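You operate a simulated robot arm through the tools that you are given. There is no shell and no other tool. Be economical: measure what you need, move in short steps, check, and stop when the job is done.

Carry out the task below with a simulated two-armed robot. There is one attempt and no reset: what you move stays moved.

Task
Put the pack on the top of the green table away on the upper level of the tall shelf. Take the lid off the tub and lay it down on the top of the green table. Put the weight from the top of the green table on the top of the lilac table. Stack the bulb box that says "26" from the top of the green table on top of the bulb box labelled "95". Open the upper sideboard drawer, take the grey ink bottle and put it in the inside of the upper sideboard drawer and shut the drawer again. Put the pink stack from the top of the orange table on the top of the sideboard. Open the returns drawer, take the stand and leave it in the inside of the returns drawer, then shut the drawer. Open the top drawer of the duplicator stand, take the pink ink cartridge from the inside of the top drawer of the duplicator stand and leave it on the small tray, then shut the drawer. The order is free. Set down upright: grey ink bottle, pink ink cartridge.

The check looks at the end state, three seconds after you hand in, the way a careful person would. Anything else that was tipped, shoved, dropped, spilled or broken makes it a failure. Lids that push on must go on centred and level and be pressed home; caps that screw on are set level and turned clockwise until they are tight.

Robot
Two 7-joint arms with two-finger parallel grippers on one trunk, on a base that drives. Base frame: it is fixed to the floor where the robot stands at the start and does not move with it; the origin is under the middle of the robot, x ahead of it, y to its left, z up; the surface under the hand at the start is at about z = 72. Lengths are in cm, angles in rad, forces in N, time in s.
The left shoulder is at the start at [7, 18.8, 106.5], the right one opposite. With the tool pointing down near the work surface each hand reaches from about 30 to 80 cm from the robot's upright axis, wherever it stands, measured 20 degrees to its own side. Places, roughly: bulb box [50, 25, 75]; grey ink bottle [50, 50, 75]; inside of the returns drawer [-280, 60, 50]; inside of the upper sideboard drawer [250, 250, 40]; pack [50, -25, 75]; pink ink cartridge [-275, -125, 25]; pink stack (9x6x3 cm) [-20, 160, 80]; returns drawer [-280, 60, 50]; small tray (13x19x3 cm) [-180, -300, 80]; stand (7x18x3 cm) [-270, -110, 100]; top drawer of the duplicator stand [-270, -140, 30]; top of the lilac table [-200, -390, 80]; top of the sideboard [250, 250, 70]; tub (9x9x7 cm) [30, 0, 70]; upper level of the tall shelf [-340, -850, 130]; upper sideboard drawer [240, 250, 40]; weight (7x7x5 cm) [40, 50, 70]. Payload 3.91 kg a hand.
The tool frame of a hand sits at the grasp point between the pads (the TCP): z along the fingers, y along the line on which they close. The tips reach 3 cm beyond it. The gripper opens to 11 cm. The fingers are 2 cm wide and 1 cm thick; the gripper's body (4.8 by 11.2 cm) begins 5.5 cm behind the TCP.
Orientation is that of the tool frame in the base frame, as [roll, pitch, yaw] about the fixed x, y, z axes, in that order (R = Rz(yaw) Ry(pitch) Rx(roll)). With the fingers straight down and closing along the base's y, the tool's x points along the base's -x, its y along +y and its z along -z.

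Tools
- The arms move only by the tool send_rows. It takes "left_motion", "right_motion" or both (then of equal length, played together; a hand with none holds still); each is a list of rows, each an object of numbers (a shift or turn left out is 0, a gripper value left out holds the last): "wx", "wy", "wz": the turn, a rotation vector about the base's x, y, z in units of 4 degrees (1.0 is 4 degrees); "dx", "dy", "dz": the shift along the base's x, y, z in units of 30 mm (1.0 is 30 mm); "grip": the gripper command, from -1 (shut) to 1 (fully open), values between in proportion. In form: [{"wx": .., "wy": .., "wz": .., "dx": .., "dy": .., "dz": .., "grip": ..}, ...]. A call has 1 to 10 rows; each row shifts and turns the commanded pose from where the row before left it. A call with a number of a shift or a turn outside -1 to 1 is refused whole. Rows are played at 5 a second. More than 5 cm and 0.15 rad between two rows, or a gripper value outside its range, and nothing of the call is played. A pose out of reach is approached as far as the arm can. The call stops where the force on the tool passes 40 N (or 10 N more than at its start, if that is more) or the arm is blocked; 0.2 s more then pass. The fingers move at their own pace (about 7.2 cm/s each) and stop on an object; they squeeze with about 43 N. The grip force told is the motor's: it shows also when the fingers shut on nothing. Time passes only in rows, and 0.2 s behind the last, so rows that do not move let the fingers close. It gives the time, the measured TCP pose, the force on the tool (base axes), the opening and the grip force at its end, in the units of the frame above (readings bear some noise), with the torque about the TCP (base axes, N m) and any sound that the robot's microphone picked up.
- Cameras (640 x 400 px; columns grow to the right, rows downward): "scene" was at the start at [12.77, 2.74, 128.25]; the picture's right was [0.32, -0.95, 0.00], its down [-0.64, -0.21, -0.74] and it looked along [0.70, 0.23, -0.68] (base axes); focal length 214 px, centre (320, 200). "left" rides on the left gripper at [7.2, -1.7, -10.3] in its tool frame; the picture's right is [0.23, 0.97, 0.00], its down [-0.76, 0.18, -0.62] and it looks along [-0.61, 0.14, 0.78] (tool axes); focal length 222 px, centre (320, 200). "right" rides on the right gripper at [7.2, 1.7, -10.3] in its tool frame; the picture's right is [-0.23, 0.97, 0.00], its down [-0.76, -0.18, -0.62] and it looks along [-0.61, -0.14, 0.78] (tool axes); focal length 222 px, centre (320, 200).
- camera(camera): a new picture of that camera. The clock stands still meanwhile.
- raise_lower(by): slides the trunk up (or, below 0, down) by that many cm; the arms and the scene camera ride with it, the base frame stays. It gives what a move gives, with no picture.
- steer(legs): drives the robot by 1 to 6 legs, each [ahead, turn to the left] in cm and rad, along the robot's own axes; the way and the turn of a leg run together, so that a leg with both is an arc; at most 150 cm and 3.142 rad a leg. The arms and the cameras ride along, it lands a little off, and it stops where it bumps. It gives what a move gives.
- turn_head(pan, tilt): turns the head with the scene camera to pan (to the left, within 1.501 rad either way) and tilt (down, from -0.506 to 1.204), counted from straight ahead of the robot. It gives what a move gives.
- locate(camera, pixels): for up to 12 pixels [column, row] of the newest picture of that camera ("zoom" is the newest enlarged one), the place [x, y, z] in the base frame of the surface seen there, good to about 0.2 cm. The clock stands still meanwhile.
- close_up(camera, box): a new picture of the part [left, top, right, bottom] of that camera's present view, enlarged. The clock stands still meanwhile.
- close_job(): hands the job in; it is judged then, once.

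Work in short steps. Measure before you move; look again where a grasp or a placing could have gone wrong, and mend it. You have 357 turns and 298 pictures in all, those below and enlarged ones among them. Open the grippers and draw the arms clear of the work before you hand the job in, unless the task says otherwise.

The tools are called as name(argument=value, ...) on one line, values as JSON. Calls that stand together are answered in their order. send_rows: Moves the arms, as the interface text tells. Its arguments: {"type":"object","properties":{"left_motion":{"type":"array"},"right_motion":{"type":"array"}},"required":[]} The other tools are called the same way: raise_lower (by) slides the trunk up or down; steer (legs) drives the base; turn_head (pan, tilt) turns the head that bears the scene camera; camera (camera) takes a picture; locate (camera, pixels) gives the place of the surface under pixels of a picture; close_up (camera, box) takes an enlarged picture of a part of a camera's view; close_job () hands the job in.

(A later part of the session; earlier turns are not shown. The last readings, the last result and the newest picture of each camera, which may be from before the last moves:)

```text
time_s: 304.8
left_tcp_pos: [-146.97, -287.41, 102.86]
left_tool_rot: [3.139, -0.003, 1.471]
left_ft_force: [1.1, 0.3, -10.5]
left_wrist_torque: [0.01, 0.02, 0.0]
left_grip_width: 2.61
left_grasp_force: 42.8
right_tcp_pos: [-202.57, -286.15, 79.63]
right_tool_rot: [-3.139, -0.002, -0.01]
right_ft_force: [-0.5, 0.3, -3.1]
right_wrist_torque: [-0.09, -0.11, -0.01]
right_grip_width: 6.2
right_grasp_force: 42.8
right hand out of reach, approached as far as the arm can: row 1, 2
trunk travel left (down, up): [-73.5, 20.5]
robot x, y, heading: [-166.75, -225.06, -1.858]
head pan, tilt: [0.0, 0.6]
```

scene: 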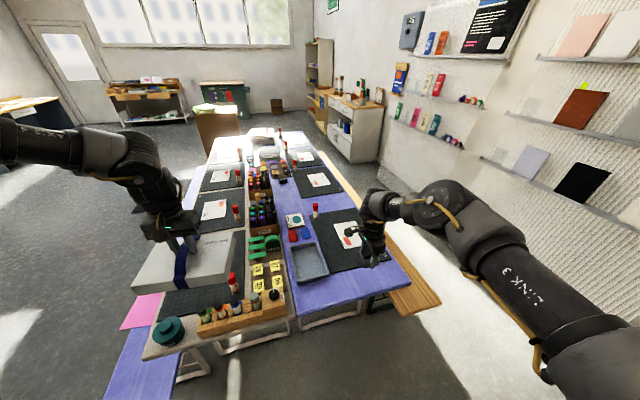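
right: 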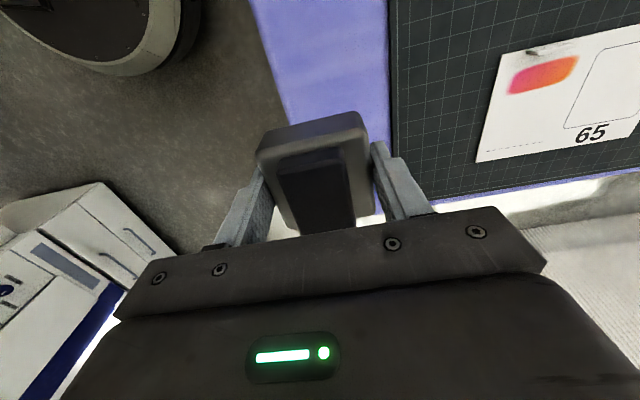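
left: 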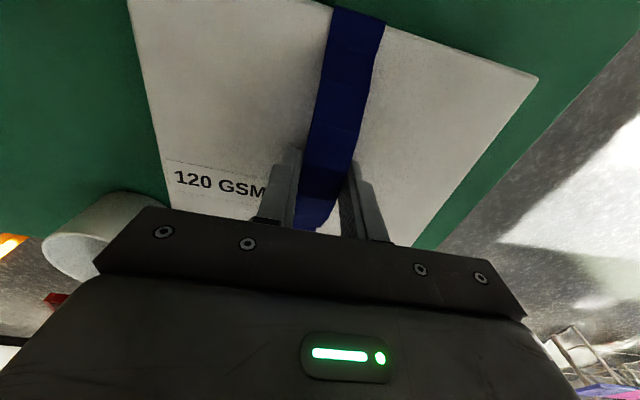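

send_rows(right_motion=[{"dz": -0.05}, {"dz": -0.04}, {}])

camera(camera="right")

```text
time_s: 305.6
left_tcp_pos: [-146.95, -287.11, 102.84]
left_tool_rot: [3.139, -0.001, 1.473]
left_ft_force: [0.9, -0.5, -10.3]
left_wrist_torque: [-0.02, -0.04, 0.02]
left_grip_width: 2.61
left_grasp_force: 42.9
right_tcp_pos: [-202.68, -286.13, 79.78]
right_tool_rot: [3.138, -0.003, -0.01]
right_ft_force: [-5.5, -3.4, 15.6]
right_wrist_torque: [0.49, -0.43, 0.04]
right_grip_width: 6.19
right_grasp_force: 43.2
trunk travel left (down, up): [-73.5, 20.5]
robot x, y, heading: [-166.63, -225.35, -1.86]
head pan, tilt: [0.0, 0.6]
```

```text
198 pictures are left
```

right: 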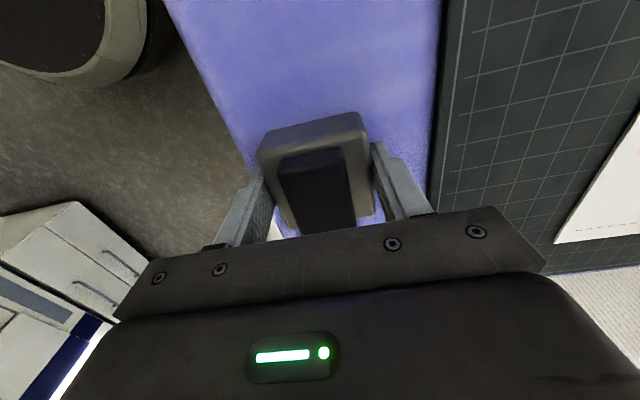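

Contact made. Release and rise.

send_rows(right_motion=[{"dz": 0.04}, {"grip": 0.5}, {}, {}, {"dz": 0.8}, {"dz": 1}, {"dz": 1}, {"dz": 1}, {"dz": 1}, {"dz": 1}])

camera(camera="right")

```text
time_s: 307.8
left_tcp_pos: [-146.91, -287.21, 102.87]
left_tool_rot: [3.141, -0.002, 1.472]
left_ft_force: [0.2, -0.9, -8.9]
left_wrist_torque: [0.01, -0.01, -0.03]
left_grip_width: 2.58
left_grasp_force: 43.3
right_tcp_pos: [-202.54, -285.92, 97.03]
right_tool_rot: [-3.14, 0.001, -0.008]
right_ft_force: [0.2, -0.5, -0.2]
right_wrist_torque: [-0.04, -0.01, -0.01]
right_grip_width: 8.23
right_grasp_force: 0.0
trunk travel left (down, up): [-73.5, 20.5]
robot x, y, heading: [-166.35, -225.46, -1.858]
head pan, tilt: [0.0, 0.6]
```

```text
197 pictures are left
```

right: 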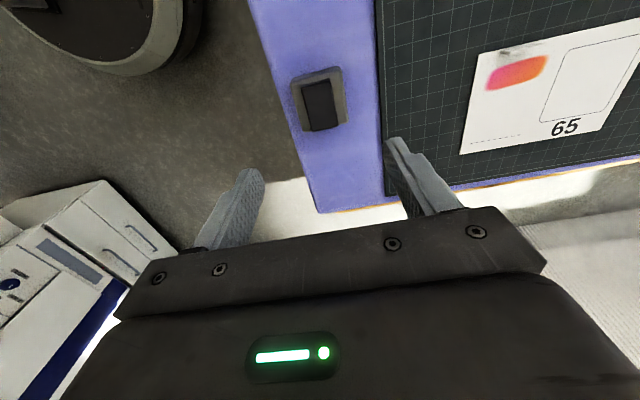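

Weight placed. Back off and drive east of the benches to look south toward the tall shelf.

steer(legs=[[-25, 0], [0, 1.74], [125, 0], [0, -1.45]])

turn_head(pan=-0.2, tilt=0.2)

camera(camera="scene")

```text
time_s: 323.2
left_tcp_pos: [0.03, -269.86, 102.82]
left_tool_rot: [3.14, -0.002, 1.758]
left_ft_force: [0.1, 0.4, -10.5]
left_wrist_torque: [0.03, 0.02, 0.01]
left_grip_width: 2.59
left_grasp_force: 43.2
right_tcp_pos: [-53.67, -284.41, 96.92]
right_tool_rot: [-3.14, -0.002, 0.276]
right_ft_force: [1.2, -0.5, 0.7]
right_wrist_torque: [0.0, 0.01, -0.02]
right_grip_width: 8.24
right_grasp_force: 0.0
trunk travel left (down, up): [-73.5, 20.5]
robot x, y, heading: [-36.01, -216.36, -1.572]
head pan, tilt: [0.0, 0.6]
```

```text
time_s: 324.1
left_tcp_pos: [0.22, -269.87, 102.87]
left_tool_rot: [3.141, -0.005, 1.758]
left_ft_force: [0.4, 0.1, -10.0]
left_wrist_torque: [0.01, 0.0, 0.02]
left_grip_width: 2.6
left_grasp_force: 43.1
right_tcp_pos: [-53.67, -284.4, 96.9]
right_tool_rot: [-3.138, -0.002, 0.276]
right_ft_force: [-0.2, 0.6, -0.5]
right_wrist_torque: [0.03, 0.04, 0.0]
right_grip_width: 8.25
right_grasp_force: 0.2
trunk travel left (down, up): [-73.5, 20.5]
robot x, y, heading: [-35.85, -216.16, -1.568]
head pan, tilt: [-0.201, 0.201]
```

```text
196 pictures are left
```

scene: 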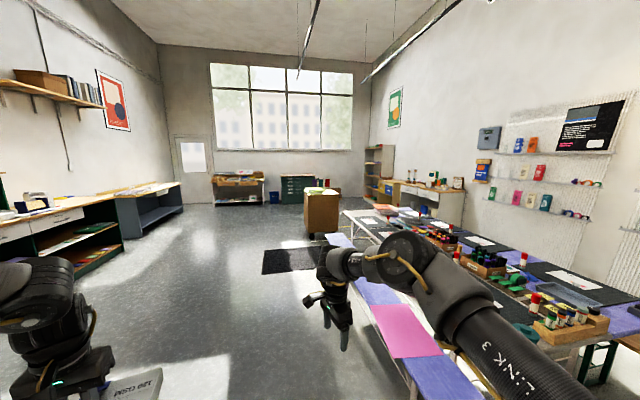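

close_up(camera="scene", box=[260, 120, 500, 270])

locate(camera="zoom", pixels=[[130, 200], [125, 300], [210, 300], [300, 70], [280, 140], [270, 215], [345, 130], [350, 65], [400, 190], [320, 160], [30, 350], [330, 190]])

```text
2.67 times, centred on (380, 195) of scene
```

zoom: 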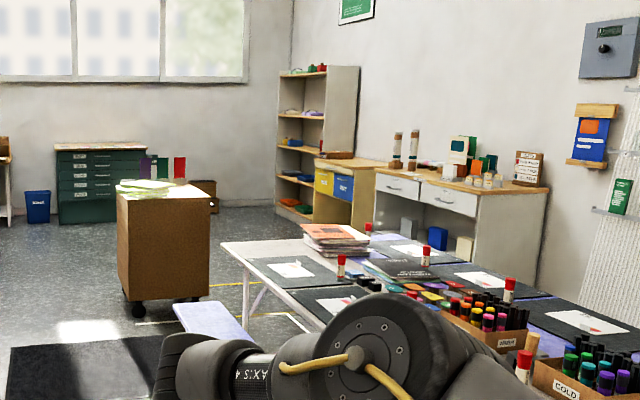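

```text
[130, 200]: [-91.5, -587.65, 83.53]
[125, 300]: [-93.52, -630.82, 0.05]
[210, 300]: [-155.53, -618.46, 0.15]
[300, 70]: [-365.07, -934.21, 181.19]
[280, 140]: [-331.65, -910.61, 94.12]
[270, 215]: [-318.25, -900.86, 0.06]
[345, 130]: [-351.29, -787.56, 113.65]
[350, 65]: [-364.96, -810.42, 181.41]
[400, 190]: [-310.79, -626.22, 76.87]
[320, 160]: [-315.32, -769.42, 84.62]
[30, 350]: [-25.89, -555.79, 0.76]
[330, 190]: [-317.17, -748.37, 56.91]
```

The tall shelf (front x≈-330, y -812…-912) opens toward +x. Drive south past the wheeled cabinet and face it from (-175,-797).

steer(legs=[[150, 0], [150, 0], [150, 0], [74, 0], [0, -1.186], [120, 0]])

turn_head(pan=0.0, tilt=0.1)

camera(camera="scene")

```text
time_s: 357.9
left_tcp_pos: [-189.17, -837.43, 102.86]
left_tool_rot: [3.14, -0.004, 0.558]
left_ft_force: [0.0, -0.4, -9.9]
left_wrist_torque: [0.01, -0.04, 0.01]
left_grip_width: 2.55
left_grasp_force: 43.5
right_tcp_pos: [-222.33, -792.7, 96.94]
right_tool_rot: [-3.142, -0.003, -0.92]
right_ft_force: [-0.4, 1.0, 0.6]
right_wrist_torque: [-0.01, -0.02, 0.02]
right_grip_width: 8.24
right_grasp_force: 0.1
trunk travel left (down, up): [-73.5, 20.5]
robot x, y, heading: [-152.01, -784.42, -2.769]
head pan, tilt: [-0.201, 0.201]
```

```text
time_s: 358.6
left_tcp_pos: [-189.26, -837.52, 102.79]
left_tool_rot: [3.139, -0.003, 0.559]
left_ft_force: [1.0, -1.1, -9.8]
left_wrist_torque: [0.0, -0.03, -0.02]
left_grip_width: 2.57
left_grasp_force: 43.0
right_tcp_pos: [-222.37, -792.74, 96.95]
right_tool_rot: [-3.141, -0.002, -0.921]
right_ft_force: [0.0, -0.1, 0.8]
right_wrist_torque: [0.0, -0.01, -0.02]
right_grip_width: 8.23
right_grasp_force: 0.1
trunk travel left (down, up): [-73.5, 20.5]
robot x, y, heading: [-152.26, -783.99, -2.767]
head pan, tilt: [0.0, 0.099]
```

```text
194 pictures are left
```

scene: 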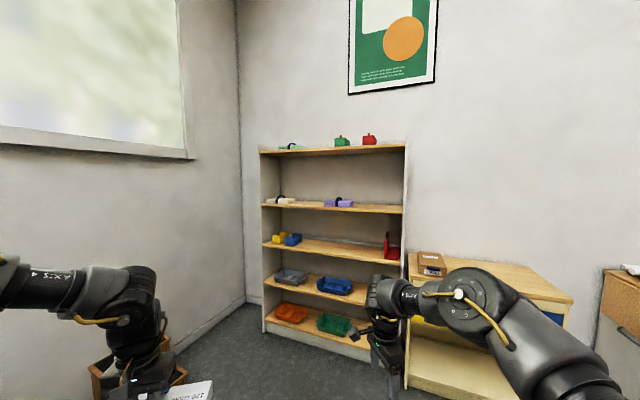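

close_up(camera="scene", box=[240, 120, 440, 270])

locate(camera="zoom", pixels=[[300, 270], [450, 275], [150, 255], [400, 260], [310, 255], [400, 85], [520, 85], [80, 85], [450, 390], [500, 230], [470, 200], [565, 425]])

```text
2.67 times, centred on (340, 195) of scene
```

zoom: 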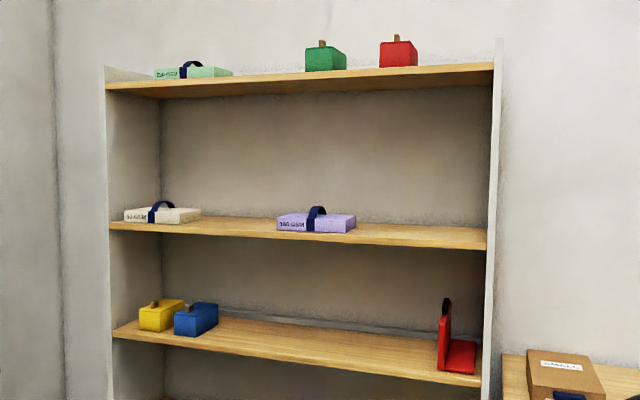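

```text
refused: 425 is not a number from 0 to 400
```

locate(camera="zoom", pixels=[[300, 235], [450, 240], [130, 222], [400, 230], [345, 228], [400, 82], [480, 68], [200, 220], [440, 232], [495, 230], [395, 220], [350, 205]])

```text
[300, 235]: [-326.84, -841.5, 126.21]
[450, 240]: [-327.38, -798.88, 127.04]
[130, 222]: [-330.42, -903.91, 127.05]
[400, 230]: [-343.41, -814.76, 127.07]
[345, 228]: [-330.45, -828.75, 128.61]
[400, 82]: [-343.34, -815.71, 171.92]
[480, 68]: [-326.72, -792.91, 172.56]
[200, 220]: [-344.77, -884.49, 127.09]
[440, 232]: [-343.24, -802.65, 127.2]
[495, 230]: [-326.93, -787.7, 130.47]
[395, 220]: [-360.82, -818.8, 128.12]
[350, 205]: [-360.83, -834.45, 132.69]
```

Upper level board top z=127.1, front x≈-327, next board underside ≈172. Free gap between the cream and lilac packs; measure it exactly.

close_up(camera="scene", box=[260, 185, 380, 225])

locate(camera="zoom", pixels=[[193, 70], [185, 85], [345, 85], [352, 105], [280, 95], [280, 75], [500, 90], [480, 110]])

```text
5.33 times, centred on (320, 205) of scene
```

zoom: 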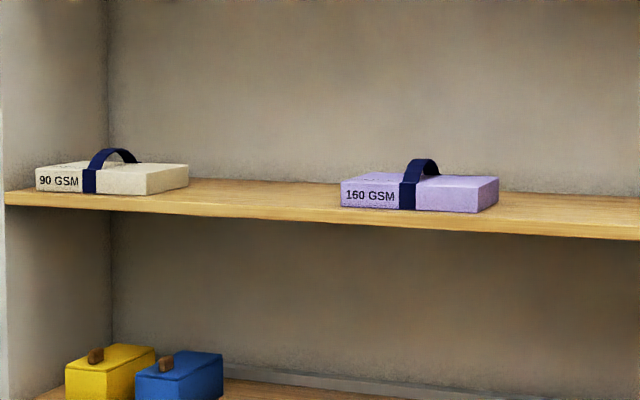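

```text
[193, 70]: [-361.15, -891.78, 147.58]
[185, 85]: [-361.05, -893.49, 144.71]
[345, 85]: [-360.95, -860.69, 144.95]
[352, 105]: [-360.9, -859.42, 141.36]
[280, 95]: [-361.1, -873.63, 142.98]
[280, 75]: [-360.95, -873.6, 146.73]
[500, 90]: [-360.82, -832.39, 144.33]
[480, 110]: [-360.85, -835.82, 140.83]
```

locate(camera="zoom", pixels=[[147, 183], [186, 172], [343, 190], [344, 207], [476, 210], [496, 185], [260, 200], [260, 212], [600, 225], [60, 185]])

```text
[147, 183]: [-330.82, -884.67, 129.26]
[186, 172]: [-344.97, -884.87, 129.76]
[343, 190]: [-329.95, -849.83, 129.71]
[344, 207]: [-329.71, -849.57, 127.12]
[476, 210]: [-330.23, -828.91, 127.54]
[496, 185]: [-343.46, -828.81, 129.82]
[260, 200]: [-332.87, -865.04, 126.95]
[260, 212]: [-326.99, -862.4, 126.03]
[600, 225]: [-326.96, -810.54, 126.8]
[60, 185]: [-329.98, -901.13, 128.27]
```

Gap is y -884.7…-849.7; neighbours' fronts at x -330. Target pack centre (-337.5,-867.2). Raise the trunk and line up at (-235,-831) facing -x.

raise_lower(by=20)

steer(legs=[[0, 0.141], [95, 0], [0, -0.515]])

send_rows(left_motion=[{"wz": -0.7, "dz": 0.8}, {"wz": -0.7, "dz": 0.8}, {"wz": -0.7, "dz": 0.8}, {"dz": 0.8}, {"dz": 0.8}, {"dz": 0.8}, {"dz": 0.8}])

turn_head(pan=0.4, tilt=0.3)

camera(camera="scene")

```text
time_s: 360.8
left_tcp_pos: [-189.18, -837.52, 122.79]
left_tool_rot: [-3.141, -0.004, 0.561]
left_ft_force: [-0.5, 0.1, -9.6]
left_wrist_torque: [-0.02, -0.06, 0.01]
left_grip_width: 2.59
left_grasp_force: 43.1
right_tcp_pos: [-222.56, -792.76, 116.93]
right_tool_rot: [-3.139, -0.002, -0.919]
right_ft_force: [0.7, -0.2, 0.2]
right_wrist_torque: [0.01, 0.0, 0.01]
right_grip_width: 8.25
right_grasp_force: 0.1
trunk travel left (down, up): [-93.5, 0.5]
robot x, y, heading: [-152.24, -783.65, -2.772]
head pan, tilt: [0.0, 0.099]
```

```text
time_s: 367.8
left_tcp_pos: [-289.69, -866.26, 122.7]
left_tool_rot: [3.141, -0.006, 0.175]
left_ft_force: [-1.0, -0.1, -9.9]
left_wrist_torque: [0.01, -0.05, -0.03]
left_grip_width: 2.6
left_grasp_force: 42.7
right_tcp_pos: [-303.46, -812.16, 117.02]
right_tool_rot: [-3.14, 0.0, -1.306]
right_ft_force: [-0.4, -0.2, -0.3]
right_wrist_torque: [0.03, 0.02, 0.0]
right_grip_width: 8.24
right_grasp_force: 0.1
trunk travel left (down, up): [-93.5, 0.5]
robot x, y, heading: [-235.57, -830.44, 3.129]
head pan, tilt: [0.0, 0.099]
```

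```text
time_s: 369.4
left_tcp_pos: [-289.7, -866.09, 139.57]
left_tool_rot: [3.14, -0.004, 0.025]
left_ft_force: [-0.7, 0.8, -10.6]
left_wrist_torque: [0.0, -0.04, 0.04]
left_grip_width: 2.58
left_grasp_force: 43.0
right_tcp_pos: [-303.49, -812.03, 117.0]
right_tool_rot: [-3.141, -0.002, -1.307]
right_ft_force: [1.1, -0.6, -0.7]
right_wrist_torque: [-0.01, -0.01, -0.01]
right_grip_width: 8.26
right_grasp_force: 0.0
trunk travel left (down, up): [-93.5, 0.5]
robot x, y, heading: [-235.44, -830.59, 3.134]
head pan, tilt: [0.0, 0.099]
```

```text
time_s: 370.3
left_tcp_pos: [-289.71, -866.2, 139.62]
left_tool_rot: [3.139, -0.003, 0.029]
left_ft_force: [-0.2, -0.7, -9.8]
left_wrist_torque: [0.01, -0.04, -0.01]
left_grip_width: 2.61
left_grasp_force: 43.2
right_tcp_pos: [-303.5, -812.12, 117.04]
right_tool_rot: [-3.141, -0.002, -1.309]
right_ft_force: [-0.2, 0.1, 0.1]
right_wrist_torque: [-0.01, -0.03, 0.03]
right_grip_width: 8.24
right_grasp_force: 0.0
trunk travel left (down, up): [-93.5, 0.5]
robot x, y, heading: [-235.25, -830.51, 3.131]
head pan, tilt: [0.4, 0.3]
```

```text
191 pictures are left
```

scene: 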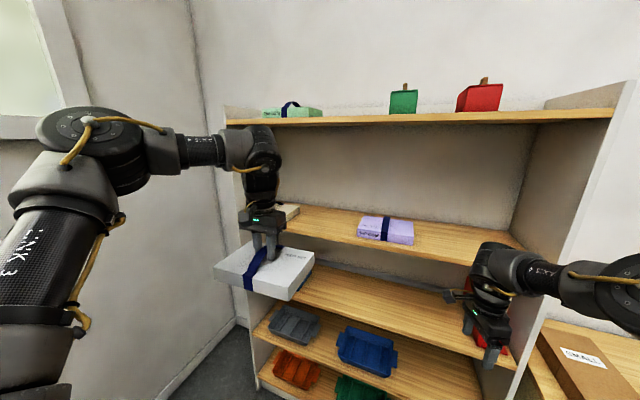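

The right hand would hit the shelf; retract it. Also measure the left wrist's top height against the top board.

locate(camera="scene", pixels=[[265, 130], [240, 132], [200, 136], [150, 135], [95, 112], [265, 160]])

send_rows(right_motion=[{"dx": 1, "dy": 0.4}, {"dx": 1, "dy": 0.4}, {"dx": 1, "dy": 0.4}, {"dx": 1, "dy": 0.4}, {"dx": 1, "dy": 0.4}, {"dx": 1, "dy": 0.4}, {"dx": 1, "dy": 0.4}, {"dx": 1, "dy": 0.4}, {"dx": 1, "dy": 0.4}, {"dx": 1, "dy": 0.4}])

```text
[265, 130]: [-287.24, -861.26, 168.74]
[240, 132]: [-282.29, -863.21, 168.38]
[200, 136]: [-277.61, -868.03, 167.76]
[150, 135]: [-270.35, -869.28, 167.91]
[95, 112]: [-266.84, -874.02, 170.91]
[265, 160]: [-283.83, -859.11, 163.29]
```

```text
time_s: 372.5
left_tcp_pos: [-289.62, -866.1, 139.65]
left_tool_rot: [3.137, -0.004, 0.028]
left_ft_force: [-0.1, 0.0, -9.3]
left_wrist_torque: [-0.02, -0.05, -0.02]
left_grip_width: 2.56
left_grasp_force: 43.1
right_tcp_pos: [-273.42, -800.1, 116.92]
right_tool_rot: [-3.141, -0.002, -1.308]
right_ft_force: [-0.6, 0.0, 0.3]
right_wrist_torque: [-0.01, -0.01, -0.04]
right_grip_width: 8.23
right_grasp_force: 0.0
trunk travel left (down, up): [-93.5, 0.5]
robot x, y, heading: [-235.55, -830.64, 3.137]
head pan, tilt: [0.4, 0.3]
```

Wrist top is TCP+30, so with TCP≈136.5 it clears the board (172) and the pack bottom clears 127. Set height, retract right further, then drive in partway.

send_rows(left_motion=[{"dz": -0.5, "dy": -0.37}, {"dz": -0.5}, {}, {}], right_motion=[{"dx": 1}, {"dx": 1}, {"dx": 0.7}, {}])

steer(legs=[[26, 0]])

camera(camera="scene")

```text
time_s: 373.5
left_tcp_pos: [-289.8, -867.29, 136.64]
left_tool_rot: [3.14, -0.006, 0.027]
left_ft_force: [-0.7, 0.0, -9.7]
left_wrist_torque: [-0.03, -0.03, -0.01]
left_grip_width: 2.59
left_grasp_force: 43.5
right_tcp_pos: [-270.59, -800.07, 116.97]
right_tool_rot: [-3.141, -0.001, -1.306]
right_ft_force: [0.6, 0.0, 0.2]
right_wrist_torque: [0.02, -0.04, -0.02]
right_grip_width: 8.27
right_grasp_force: 0.0
right hand out of reach, approached as far as the arm can: row 2, 3
trunk travel left (down, up): [-93.5, 0.5]
robot x, y, heading: [-235.36, -830.58, 3.132]
head pan, tilt: [0.4, 0.3]
```

```text
time_s: 375.4
left_tcp_pos: [-315.4, -867.12, 136.68]
left_tool_rot: [3.138, -0.003, 0.032]
left_ft_force: [0.4, -0.1, -10.0]
left_wrist_torque: [-0.02, 0.0, 0.06]
left_grip_width: 2.58
left_grasp_force: 42.6
right_tcp_pos: [-296.36, -799.9, 117.05]
right_tool_rot: [3.141, -0.002, -1.302]
right_ft_force: [0.5, 0.4, 0.1]
right_wrist_torque: [-0.01, 0.01, -0.03]
right_grip_width: 8.25
right_grasp_force: 0.1
trunk travel left (down, up): [-93.5, 0.5]
robot x, y, heading: [-261.34, -830.18, 3.129]
head pan, tilt: [0.4, 0.3]
```

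```text
190 pictures are left
```

scene: 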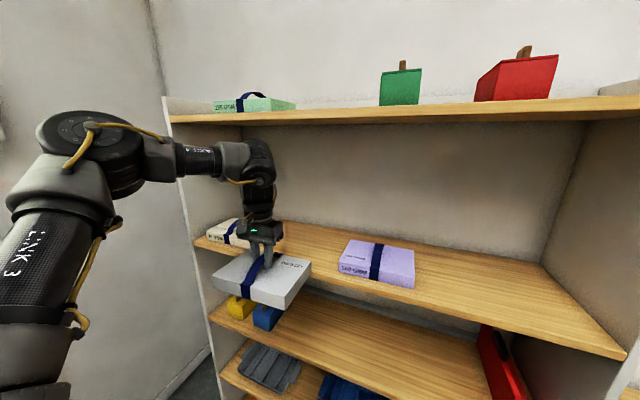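

steer(legs=[[12, 0]])

camera(camera="scene")

```text
time_s: 376.6
left_tcp_pos: [-326.06, -867.18, 137.28]
left_tool_rot: [-3.142, 0.009, 0.031]
left_ft_force: [0.8, -0.2, -8.5]
left_wrist_torque: [0.01, -0.01, -0.02]
left_grip_width: 2.61
left_grasp_force: 42.6
right_tcp_pos: [-307.38, -799.94, 117.42]
right_tool_rot: [3.129, 0.003, -1.302]
right_ft_force: [-0.2, -0.3, 0.0]
right_wrist_torque: [-0.01, 0.02, 0.01]
right_grip_width: 8.22
right_grasp_force: 0.1
trunk travel left (down, up): [-93.5, 0.5]
robot x, y, heading: [-273.02, -830.1, 3.135]
head pan, tilt: [0.4, 0.3]
```

```text
189 pictures are left
```

scene: 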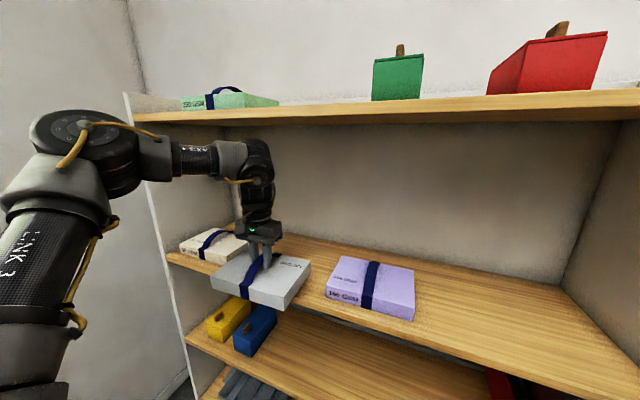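

Slight disturbance in readings; check again before continuing.

send_rows(left_motion=[{}, {}])

turn_head(pan=0.0, tilt=1.1)

camera(camera="scene")

```text
time_s: 377.2
left_tcp_pos: [-326.97, -867.25, 136.95]
left_tool_rot: [3.14, 0.0, 0.033]
left_ft_force: [1.3, 0.3, -10.4]
left_wrist_torque: [0.04, -0.01, 0.0]
left_grip_width: 2.59
left_grasp_force: 42.8
right_tcp_pos: [-308.32, -799.89, 117.15]
right_tool_rot: [3.14, 0.0, -1.302]
right_ft_force: [-0.4, -0.6, 0.9]
right_wrist_torque: [-0.01, 0.02, -0.05]
right_grip_width: 8.22
right_grasp_force: 0.0
trunk travel left (down, up): [-93.5, 0.5]
robot x, y, heading: [-273.45, -830.49, 3.131]
head pan, tilt: [0.4, 0.3]
```

```text
time_s: 378.3
left_tcp_pos: [-327.41, -867.07, 136.78]
left_tool_rot: [3.139, -0.001, 0.032]
left_ft_force: [-0.7, 0.3, -10.7]
left_wrist_torque: [0.02, -0.02, 0.02]
left_grip_width: 2.6
left_grasp_force: 43.2
right_tcp_pos: [-308.41, -799.71, 117.09]
right_tool_rot: [3.14, -0.002, -1.302]
right_ft_force: [-0.4, -0.9, 0.1]
right_wrist_torque: [0.0, 0.0, 0.01]
right_grip_width: 8.24
right_grasp_force: 0.0
trunk travel left (down, up): [-93.5, 0.5]
robot x, y, heading: [-273.17, -830.12, 3.132]
head pan, tilt: [0.0, 1.1]
```

```text
188 pictures are left
```

scene: 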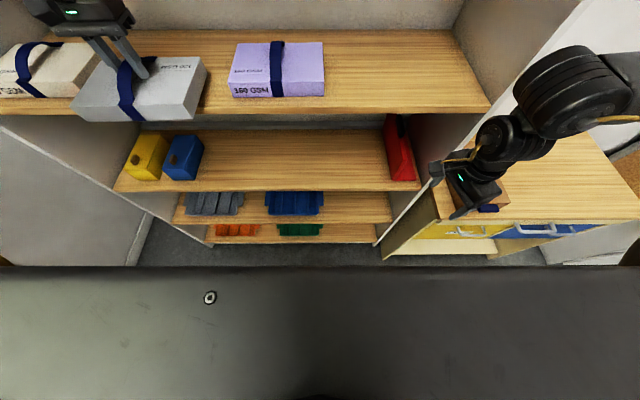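

It was just settling. Drive the last 10 cm.

steer(legs=[[10, 0]])

turn_head(pan=0.5, tilt=0.4)

camera(camera="scene")

```text
time_s: 379.5
left_tcp_pos: [-335.15, -867.31, 137.74]
left_tool_rot: [-3.14, 0.015, 0.033]
left_ft_force: [1.0, -0.3, -7.7]
left_wrist_torque: [0.07, -0.08, -0.01]
left_grip_width: 2.61
left_grasp_force: 42.9
right_tcp_pos: [-316.7, -799.87, 117.46]
right_tool_rot: [3.125, 0.006, -1.301]
right_ft_force: [1.8, 0.4, 0.7]
right_wrist_torque: [-0.01, 0.09, 0.03]
right_grip_width: 8.25
right_grasp_force: 0.1
trunk travel left (down, up): [-93.5, 0.5]
robot x, y, heading: [-283.03, -830.32, 3.137]
head pan, tilt: [0.0, 1.1]
```

```text
time_s: 380.6
left_tcp_pos: [-336.77, -867.23, 136.95]
left_tool_rot: [-3.141, 0.001, 0.033]
left_ft_force: [-1.2, -0.1, -9.9]
left_wrist_torque: [-0.02, -0.04, 0.02]
left_grip_width: 2.59
left_grasp_force: 43.0
right_tcp_pos: [-318.12, -799.84, 117.09]
right_tool_rot: [3.139, 0.0, -1.298]
right_ft_force: [-0.7, 0.6, -0.3]
right_wrist_torque: [0.01, -0.01, -0.03]
right_grip_width: 8.25
right_grasp_force: 0.1
trunk travel left (down, up): [-93.5, 0.5]
robot x, y, heading: [-283.32, -829.86, 3.136]
head pan, tilt: [0.499, 0.4]
```

```text
187 pictures are left
```

scene: 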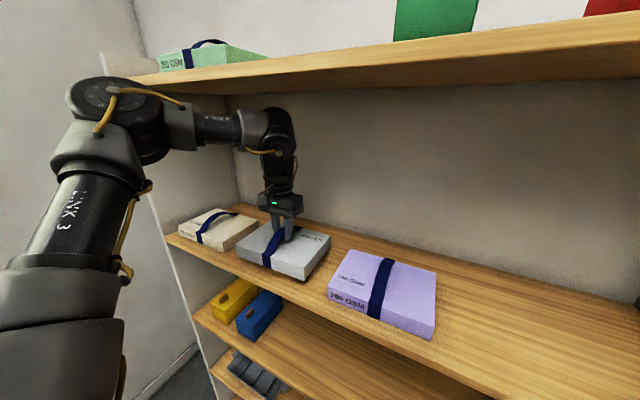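

Pack is over the shelf gap. Lower onto the board.

send_rows(left_motion=[{"dz": -0.4}, {"dz": -0.25}, {"dz": -0.1}, {"dz": -0.07}, {}])

```text
time_s: 381.8
left_tcp_pos: [-336.32, -867.21, 134.79]
left_tool_rot: [-3.141, 0.005, 0.034]
left_ft_force: [-1.2, 0.4, -9.4]
left_wrist_torque: [-0.04, -0.03, -0.01]
left_grip_width: 2.6
left_grasp_force: 43.1
right_tcp_pos: [-317.76, -799.76, 117.17]
right_tool_rot: [3.136, 0.0, -1.299]
right_ft_force: [-0.2, 0.9, 0.6]
right_wrist_torque: [-0.05, 0.0, 0.01]
right_grip_width: 8.28
right_grasp_force: 0.0
trunk travel left (down, up): [-93.5, 0.5]
robot x, y, heading: [-283.24, -830.06, 3.135]
head pan, tilt: [0.499, 0.4]
```

send_rows(left_motion=[{"dz": -0.07}, {"dz": -0.05}, {"dz": -0.05}, {}])

```text
time_s: 382.8
left_tcp_pos: [-336.28, -867.02, 134.43]
left_tool_rot: [-3.141, 0.011, 0.033]
left_ft_force: [-7.3, -6.1, 20.7]
left_wrist_torque: [0.07, -1.09, -0.17]
left_grip_width: 2.57
left_grasp_force: 43.1
right_tcp_pos: [-317.49, -799.79, 117.34]
right_tool_rot: [3.135, -0.001, -1.298]
right_ft_force: [-0.5, -0.3, -0.3]
right_wrist_torque: [0.02, -0.02, -0.01]
right_grip_width: 8.27
right_grasp_force: 0.1
trunk travel left (down, up): [-93.5, 0.5]
robot x, y, heading: [-283.31, -830.04, 3.134]
head pan, tilt: [0.499, 0.4]
```

Contact (20 N). Open, rise 4.5 cm, then back out.

send_rows(left_motion=[{"dz": 0.04}, {"grip": -0.2}, {}, {}, {"dz": 0.5}, {"dz": 0.5}, {"dz": 0.5}, {}])

camera(camera="scene")

```text
time_s: 384.6
left_tcp_pos: [-336.14, -866.99, 139.02]
left_tool_rot: [3.141, 0.007, 0.031]
left_ft_force: [-0.1, 0.4, -0.1]
left_wrist_torque: [0.0, -0.02, 0.02]
left_grip_width: 4.4
left_grasp_force: 0.0
right_tcp_pos: [-317.6, -799.74, 117.21]
right_tool_rot: [3.133, -0.001, -1.299]
right_ft_force: [0.1, -0.3, -0.2]
right_wrist_torque: [0.03, -0.01, 0.0]
right_grip_width: 8.27
right_grasp_force: 0.1
trunk travel left (down, up): [-93.5, 0.5]
robot x, y, heading: [-283.26, -830.09, 3.133]
head pan, tilt: [0.499, 0.4]
```

```text
186 pictures are left
```

scene: 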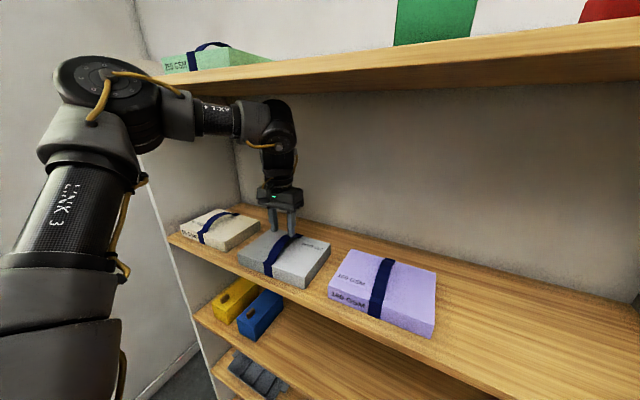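

steer(legs=[[-60, 0]])

camera(camera="scene")

```text
time_s: 387.9
left_tcp_pos: [-276.42, -867.43, 138.79]
left_tool_rot: [3.141, 0.005, 0.032]
left_ft_force: [-0.4, 0.1, -0.1]
left_wrist_torque: [0.02, -0.03, 0.01]
left_grip_width: 4.39
left_grasp_force: 0.1
right_tcp_pos: [-257.84, -800.01, 117.17]
right_tool_rot: [3.137, 0.0, -1.299]
right_ft_force: [0.2, -1.0, 0.4]
right_wrist_torque: [-0.02, -0.03, 0.0]
right_grip_width: 8.25
right_grasp_force: 0.1
trunk travel left (down, up): [-93.5, 0.5]
robot x, y, heading: [-223.62, -830.32, 3.13]
head pan, tilt: [0.499, 0.4]
```

```text
185 pictures are left
```

scene: 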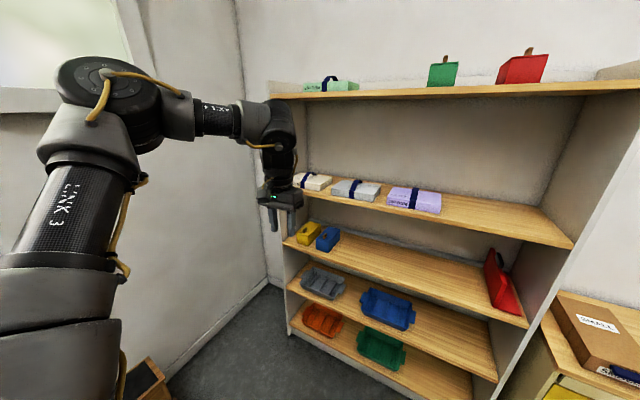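

Pack is on the shelf neatly. Drive back north toward the duplicator area, lowering the trunk.

steer(legs=[[0, -2.683], [104, 0], [104, 0], [0, 1.124], [150, 0], [150, 0]])

raise_lower(by=-36)

steer(legs=[[150, 0], [90, 0], [0, 0.9]])

turn_head(pan=0.3, tilt=0.3)

camera(camera="scene")

```text
time_s: 389.0
left_tcp_pos: [-277.74, -865.46, 139.0]
left_tool_rot: [3.141, 0.009, -0.005]
left_ft_force: [0.4, -0.4, -0.1]
left_wrist_torque: [-0.01, -0.02, -0.01]
left_grip_width: 4.39
left_grasp_force: 0.0
right_tcp_pos: [-255.84, -797.96, 116.03]
right_tool_rot: [-3.103, 0.054, -1.281]
right_ft_force: [-0.6, 0.6, 0.1]
right_wrist_torque: [-0.02, 0.02, -0.01]
right_grip_width: 8.24
right_grasp_force: 0.1
trunk travel left (down, up): [-93.5, 0.5]
robot x, y, heading: [-223.39, -830.46, 3.096]
head pan, tilt: [0.499, 0.4]
stopped in leg 1: the force on the tool passed its limit at 53 N (the readings are from after the stop); the commanded pose is now the measured one
```

```text
time_s: 392.5
left_tcp_pos: [-277.61, -865.39, 102.92]
left_tool_rot: [-3.141, 0.008, -0.005]
left_ft_force: [0.1, -0.9, -1.0]
left_wrist_torque: [-0.01, -0.01, -0.01]
left_grip_width: 4.4
left_grasp_force: 0.1
right_tcp_pos: [-256.02, -797.87, 79.99]
right_tool_rot: [-3.104, 0.055, -1.283]
right_ft_force: [0.3, 0.0, 0.1]
right_wrist_torque: [-0.04, 0.04, -0.02]
right_grip_width: 8.27
right_grasp_force: 0.0
trunk travel left (down, up): [-57.5, 36.5]
robot x, y, heading: [-223.21, -830.48, 3.097]
head pan, tilt: [0.499, 0.4]
```

```text
time_s: 395.9
left_tcp_pos: [-324.92, -864.44, 102.17]
left_tool_rot: [3.127, -0.027, 0.004]
left_ft_force: [0.1, -0.1, -1.0]
left_wrist_torque: [0.02, 0.03, 0.05]
left_grip_width: 4.42
left_grasp_force: 0.1
right_tcp_pos: [-306.0, -799.22, 80.82]
right_tool_rot: [3.125, -0.015, -1.226]
right_ft_force: [-1.0, -0.3, 0.0]
right_wrist_torque: [0.0, -0.02, 0.02]
right_grip_width: 8.22
right_grasp_force: 0.0
trunk travel left (down, up): [-57.5, 36.5]
robot x, y, heading: [-273.16, -828.29, 3.115]
head pan, tilt: [0.499, 0.4]
stopped in leg 1: the robot was blocked; the commanded pose is now the measured one
```

```text
time_s: 396.6
left_tcp_pos: [-324.97, -864.44, 102.11]
left_tool_rot: [3.131, -0.023, 0.003]
left_ft_force: [-0.6, 0.5, -0.7]
left_wrist_torque: [0.01, -0.03, -0.02]
left_grip_width: 4.41
left_grasp_force: 0.1
right_tcp_pos: [-305.98, -799.35, 80.96]
right_tool_rot: [3.124, -0.013, -1.229]
right_ft_force: [0.4, 0.4, 0.5]
right_wrist_torque: [-0.01, 0.0, 0.02]
right_grip_width: 8.25
right_grasp_force: 0.0
trunk travel left (down, up): [-57.5, 36.5]
robot x, y, heading: [-273.04, -828.19, 3.121]
head pan, tilt: [0.3, 0.3]
```

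```text
184 pictures are left
```

scene: 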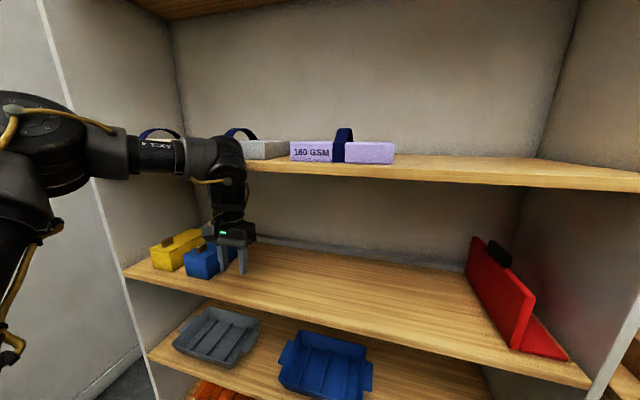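

A force stop aborted the turn and the following drive ran toward the shelf until blocked. I back straight out and inspect.

steer(legs=[[-50, 0]])

camera(camera="scene")

```text
time_s: 399.6
left_tcp_pos: [-275.38, -865.67, 101.65]
left_tool_rot: [3.126, -0.035, 0.007]
left_ft_force: [0.5, 0.2, 0.6]
left_wrist_torque: [0.0, -0.02, 0.0]
left_grip_width: 4.39
left_grasp_force: 0.0
right_tcp_pos: [-256.3, -800.73, 80.32]
right_tool_rot: [3.133, -0.02, -1.224]
right_ft_force: [-0.2, -0.3, 0.0]
right_wrist_torque: [0.03, -0.04, 0.0]
right_grip_width: 8.25
right_grasp_force: 0.0
trunk travel left (down, up): [-57.5, 36.5]
robot x, y, heading: [-222.79, -829.27, 3.111]
head pan, tilt: [0.3, 0.3]
```

```text
183 pictures are left
```

scene: 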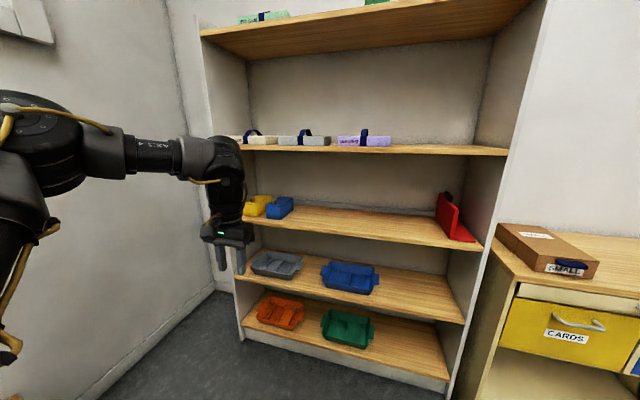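

close_up(camera="scene", box=[230, 115, 430, 240])

locate(camera="zoom", pixels=[[150, 90], [320, 95], [210, 85], [40, 85], [346, 90], [520, 88], [150, 200], [200, 210], [65, 210]])

locate(camera="scene", pixels=[[498, 228], [545, 268], [595, 268], [530, 235], [565, 265], [460, 238], [442, 195], [510, 285], [520, 350]])

```text
3.20 times, centred on (330, 178) of scene
```

zoom: 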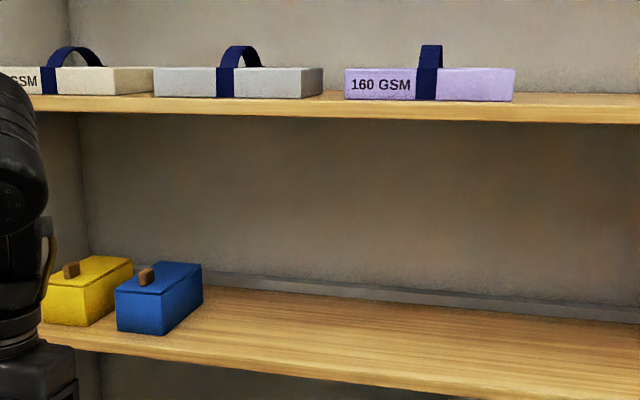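

```text
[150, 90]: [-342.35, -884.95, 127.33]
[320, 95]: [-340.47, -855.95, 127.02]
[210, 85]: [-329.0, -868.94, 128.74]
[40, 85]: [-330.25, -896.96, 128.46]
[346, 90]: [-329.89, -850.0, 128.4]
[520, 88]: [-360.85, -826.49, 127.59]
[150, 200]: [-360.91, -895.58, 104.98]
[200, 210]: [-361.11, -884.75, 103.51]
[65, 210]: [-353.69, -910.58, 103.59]
```

```text
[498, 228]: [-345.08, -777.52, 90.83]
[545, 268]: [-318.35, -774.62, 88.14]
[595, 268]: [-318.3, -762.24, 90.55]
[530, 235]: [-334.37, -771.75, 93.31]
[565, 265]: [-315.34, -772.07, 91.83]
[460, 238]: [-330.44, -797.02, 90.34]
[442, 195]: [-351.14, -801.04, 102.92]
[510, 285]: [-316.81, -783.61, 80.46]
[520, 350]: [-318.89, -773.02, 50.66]
```

Nothing on the shelf or cabinet moved. Bring the right hand out to a relaxed pose and higher before turning.

send_rows(right_motion=[{"dz": 1, "dx": -0.5}, {"dz": 1, "dx": -0.5}, {"dz": 1, "dx": -0.5}, {"dz": 1, "dx": -0.5}, {"dz": 1, "dx": -0.5}, {"dz": 1, "dx": -0.5}, {"dx": -0.5}, {"dx": -0.5}])

steer(legs=[[-30, 0], [0, -2.67]])

```text
time_s: 401.4
left_tcp_pos: [-275.35, -865.74, 101.63]
left_tool_rot: [3.123, -0.035, 0.009]
left_ft_force: [-1.0, -0.3, 0.1]
left_wrist_torque: [0.0, 0.02, 0.02]
left_grip_width: 4.42
left_grasp_force: 0.1
right_tcp_pos: [-268.2, -800.78, 98.46]
right_tool_rot: [3.135, -0.019, -1.222]
right_ft_force: [0.2, 0.0, -0.1]
right_wrist_torque: [-0.01, -0.01, -0.01]
right_grip_width: 8.25
right_grasp_force: 0.0
trunk travel left (down, up): [-57.5, 36.5]
robot x, y, heading: [-222.54, -829.51, 3.114]
head pan, tilt: [0.3, 0.3]
```

```text
time_s: 409.6
left_tcp_pos: [-164.33, -772.9, 101.53]
left_tool_rot: [3.125, -0.035, -2.62]
left_ft_force: [-0.2, 0.4, 0.5]
left_wrist_torque: [-0.03, 0.01, 0.0]
left_grip_width: 4.4
left_grasp_force: 0.0
right_tcp_pos: [-138.5, -832.92, 98.39]
right_tool_rot: [3.134, -0.019, 2.435]
right_ft_force: [0.6, -0.2, 0.5]
right_wrist_torque: [-0.01, 0.0, -0.01]
right_grip_width: 8.25
right_grasp_force: 0.0
trunk travel left (down, up): [-57.5, 36.5]
robot x, y, heading: [-192.52, -830.23, 0.489]
head pan, tilt: [0.3, 0.3]
```

steer(legs=[[0, 0.033], [150, 0], [30, 0], [0, 1.05]])

steer(legs=[[150, 0], [150, 0], [150, 0], [70, 0]])

```text
time_s: 421.7
left_tcp_pos: [-74.79, -689.6, 101.69]
left_tool_rot: [3.123, -0.036, -1.542]
left_ft_force: [0.0, 0.6, 0.1]
left_wrist_torque: [0.0, -0.01, 0.0]
left_grip_width: 4.39
left_grasp_force: 0.0
right_tcp_pos: [-9.55, -695.14, 98.37]
right_tool_rot: [3.133, -0.02, -2.768]
right_ft_force: [0.0, 0.0, 0.5]
right_wrist_torque: [0.03, 0.01, 0.01]
right_grip_width: 8.25
right_grasp_force: 0.1
trunk travel left (down, up): [-57.5, 36.5]
robot x, y, heading: [-37.65, -741.44, 1.567]
head pan, tilt: [0.3, 0.3]
```

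```text
time_s: 446.6
left_tcp_pos: [-73.95, -168.56, 101.68]
left_tool_rot: [3.124, -0.035, -1.544]
left_ft_force: [-0.1, 0.2, -0.3]
left_wrist_torque: [0.05, 0.0, 0.0]
left_grip_width: 4.38
left_grasp_force: 0.1
right_tcp_pos: [-8.82, -174.27, 98.37]
right_tool_rot: [3.134, -0.018, -2.774]
right_ft_force: [0.2, 0.1, -0.2]
right_wrist_torque: [0.03, 0.01, 0.01]
right_grip_width: 8.26
right_grasp_force: 0.0
trunk travel left (down, up): [-57.5, 36.5]
robot x, y, heading: [-36.62, -220.57, 1.56]
head pan, tilt: [0.3, 0.3]
```

Safely back at (-37,-221). Turn toward the duplicator at (-270,-125) and look.

steer(legs=[[0, 1.1]])

turn_head(pan=0.0, tilt=0.3)

camera(camera="scene")

```text
time_s: 449.8
left_tcp_pos: [-100.03, -230.4, 101.61]
left_tool_rot: [3.124, -0.035, -0.441]
left_ft_force: [-0.3, -0.1, -0.3]
left_wrist_torque: [0.01, 0.03, -0.03]
left_grip_width: 4.42
left_grasp_force: 0.0
right_tcp_pos: [-65.49, -174.74, 98.32]
right_tool_rot: [3.134, -0.018, -1.672]
right_ft_force: [0.0, 0.8, -0.1]
right_wrist_torque: [0.02, 0.01, -0.02]
right_grip_width: 8.27
right_grasp_force: 0.1
trunk travel left (down, up): [-57.5, 36.5]
robot x, y, heading: [-36.99, -220.55, 2.67]
head pan, tilt: [0.3, 0.3]
```

```text
time_s: 450.6
left_tcp_pos: [-100.04, -230.41, 101.59]
left_tool_rot: [3.124, -0.035, -0.442]
left_ft_force: [0.4, 0.3, -0.5]
left_wrist_torque: [0.01, 0.02, 0.04]
left_grip_width: 4.4
left_grasp_force: 0.1
right_tcp_pos: [-65.48, -174.87, 98.39]
right_tool_rot: [3.132, -0.02, -1.671]
right_ft_force: [-0.6, -0.6, -0.6]
right_wrist_torque: [0.02, 0.0, 0.01]
right_grip_width: 8.25
right_grasp_force: 0.0
trunk travel left (down, up): [-57.5, 36.5]
robot x, y, heading: [-36.89, -220.79, 2.668]
head pan, tilt: [0.0, 0.3]
```

```text
181 pictures are left
```

scene: 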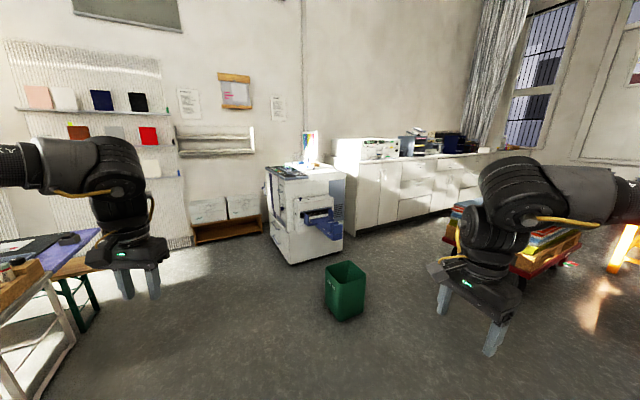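

close_up(camera="scene", box=[240, 120, 400, 280])

locate(camera="scene", pixels=[[275, 172], [345, 180], [300, 180], [320, 215], [345, 300], [290, 230], [280, 215], [345, 220], [305, 200], [380, 190], [430, 185], [400, 160]])

```text
2.50 times, centred on (320, 200) of scene
```

zoom: 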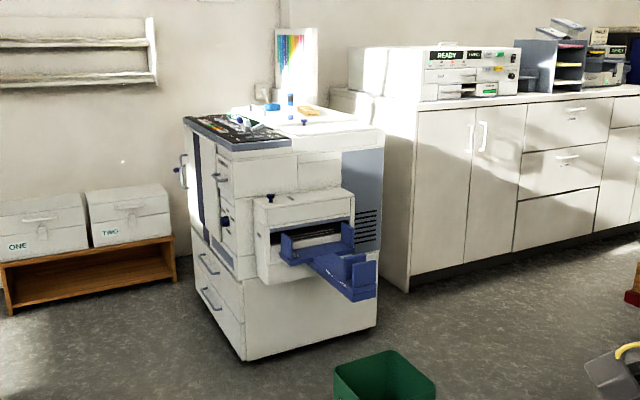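

```text
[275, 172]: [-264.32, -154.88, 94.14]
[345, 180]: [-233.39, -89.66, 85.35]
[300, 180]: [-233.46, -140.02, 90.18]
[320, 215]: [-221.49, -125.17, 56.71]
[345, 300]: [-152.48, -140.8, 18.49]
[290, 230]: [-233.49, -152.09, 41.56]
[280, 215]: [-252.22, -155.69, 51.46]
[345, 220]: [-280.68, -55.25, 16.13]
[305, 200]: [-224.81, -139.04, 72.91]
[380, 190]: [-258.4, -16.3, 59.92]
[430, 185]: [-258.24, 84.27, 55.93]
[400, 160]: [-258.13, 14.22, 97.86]
```

close_up(camera="scene", box=[260, 125, 350, 185])

```text
6.67 times, centred on (305, 155) of scene
```

zoom: 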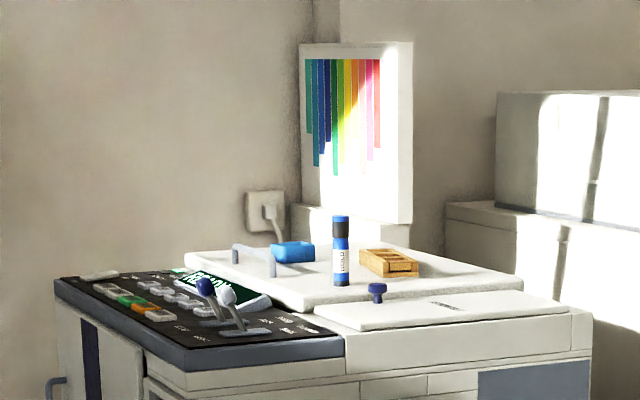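

locate(camera="zoom", pixels=[[265, 250], [235, 248], [272, 272], [290, 250], [340, 250], [390, 262], [375, 290], [300, 290], [480, 275], [375, 270], [410, 275], [240, 300]])

```text
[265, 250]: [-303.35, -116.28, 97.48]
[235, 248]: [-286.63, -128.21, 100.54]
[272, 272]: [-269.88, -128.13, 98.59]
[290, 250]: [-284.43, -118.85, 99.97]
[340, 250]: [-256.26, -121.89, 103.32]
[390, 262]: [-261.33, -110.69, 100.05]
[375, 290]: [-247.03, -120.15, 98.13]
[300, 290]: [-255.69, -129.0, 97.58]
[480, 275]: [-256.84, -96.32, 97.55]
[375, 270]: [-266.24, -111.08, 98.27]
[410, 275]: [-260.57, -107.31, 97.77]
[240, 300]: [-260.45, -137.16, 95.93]
```

locate(camera="scene", pixels=[[450, 220], [458, 240], [530, 275], [575, 262], [520, 215], [345, 318], [330, 270], [365, 265]])

```text
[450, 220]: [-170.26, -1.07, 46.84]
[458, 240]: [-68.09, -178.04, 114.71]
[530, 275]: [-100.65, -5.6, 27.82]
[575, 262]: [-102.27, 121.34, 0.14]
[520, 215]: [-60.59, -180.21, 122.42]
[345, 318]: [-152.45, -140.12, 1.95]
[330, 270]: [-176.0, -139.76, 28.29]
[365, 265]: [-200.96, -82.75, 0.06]
```

Route: around the bin via (-110,-60), then to (-195,-75) facing -x, beside the duplicator.

steer(legs=[[0, -0.669], [88, 0], [88, 0], [0, 1.311], [86, 0]])

raise_lower(by=20)

turn_head(pan=0.5, tilt=0.6)

camera(camera="scene")

```text
time_s: 468.7
left_tcp_pos: [-240.27, -117.52, 101.61]
left_tool_rot: [3.124, -0.035, 0.181]
left_ft_force: [1.1, -0.6, -0.1]
left_wrist_torque: [-0.02, -0.01, -0.02]
left_grip_width: 4.4
left_grasp_force: 0.0
right_tcp_pos: [-244.4, -52.07, 98.45]
right_tool_rot: [3.133, -0.02, -1.049]
right_ft_force: [-0.1, 0.1, 0.8]
right_wrist_torque: [-0.02, 0.02, 0.03]
right_grip_width: 8.26
right_grasp_force: 0.1
trunk travel left (down, up): [-57.5, 36.5]
robot x, y, heading: [-194.45, -72.69, -2.997]
head pan, tilt: [0.0, 0.3]
```

```text
time_s: 470.8
left_tcp_pos: [-240.15, -117.51, 121.64]
left_tool_rot: [3.123, -0.036, 0.178]
left_ft_force: [0.0, -0.5, -0.1]
left_wrist_torque: [0.02, -0.04, 0.02]
left_grip_width: 4.37
left_grasp_force: 0.0
right_tcp_pos: [-244.41, -52.24, 118.35]
right_tool_rot: [3.132, -0.019, -1.049]
right_ft_force: [0.3, 0.2, -0.1]
right_wrist_torque: [-0.01, 0.02, -0.01]
right_grip_width: 8.25
right_grasp_force: 0.2
trunk travel left (down, up): [-77.5, 16.5]
robot x, y, heading: [-194.35, -72.87, -2.994]
head pan, tilt: [0.0, 0.3]
```

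```text
time_s: 471.8
left_tcp_pos: [-240.27, -117.42, 121.61]
left_tool_rot: [3.125, -0.035, 0.18]
left_ft_force: [0.1, 0.5, -0.1]
left_wrist_torque: [-0.01, -0.03, -0.02]
left_grip_width: 4.39
left_grasp_force: 0.2
right_tcp_pos: [-244.4, -52.22, 118.38]
right_tool_rot: [3.132, -0.019, -1.048]
right_ft_force: [0.2, 0.0, -0.1]
right_wrist_torque: [0.0, -0.01, 0.01]
right_grip_width: 8.24
right_grasp_force: 0.1
trunk travel left (down, up): [-77.5, 16.5]
robot x, y, heading: [-194.85, -72.69, -2.993]
head pan, tilt: [0.499, 0.6]
```

```text
178 pictures are left
```

scene: 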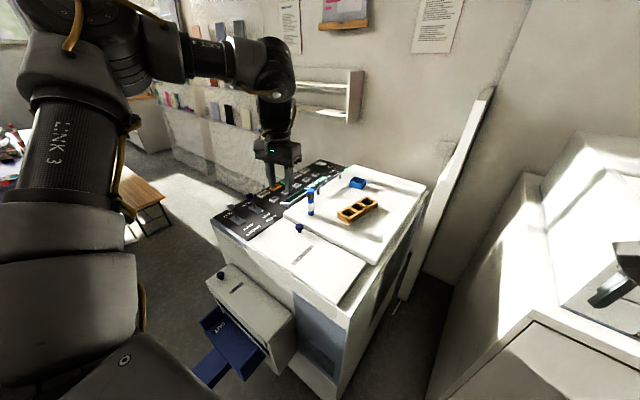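

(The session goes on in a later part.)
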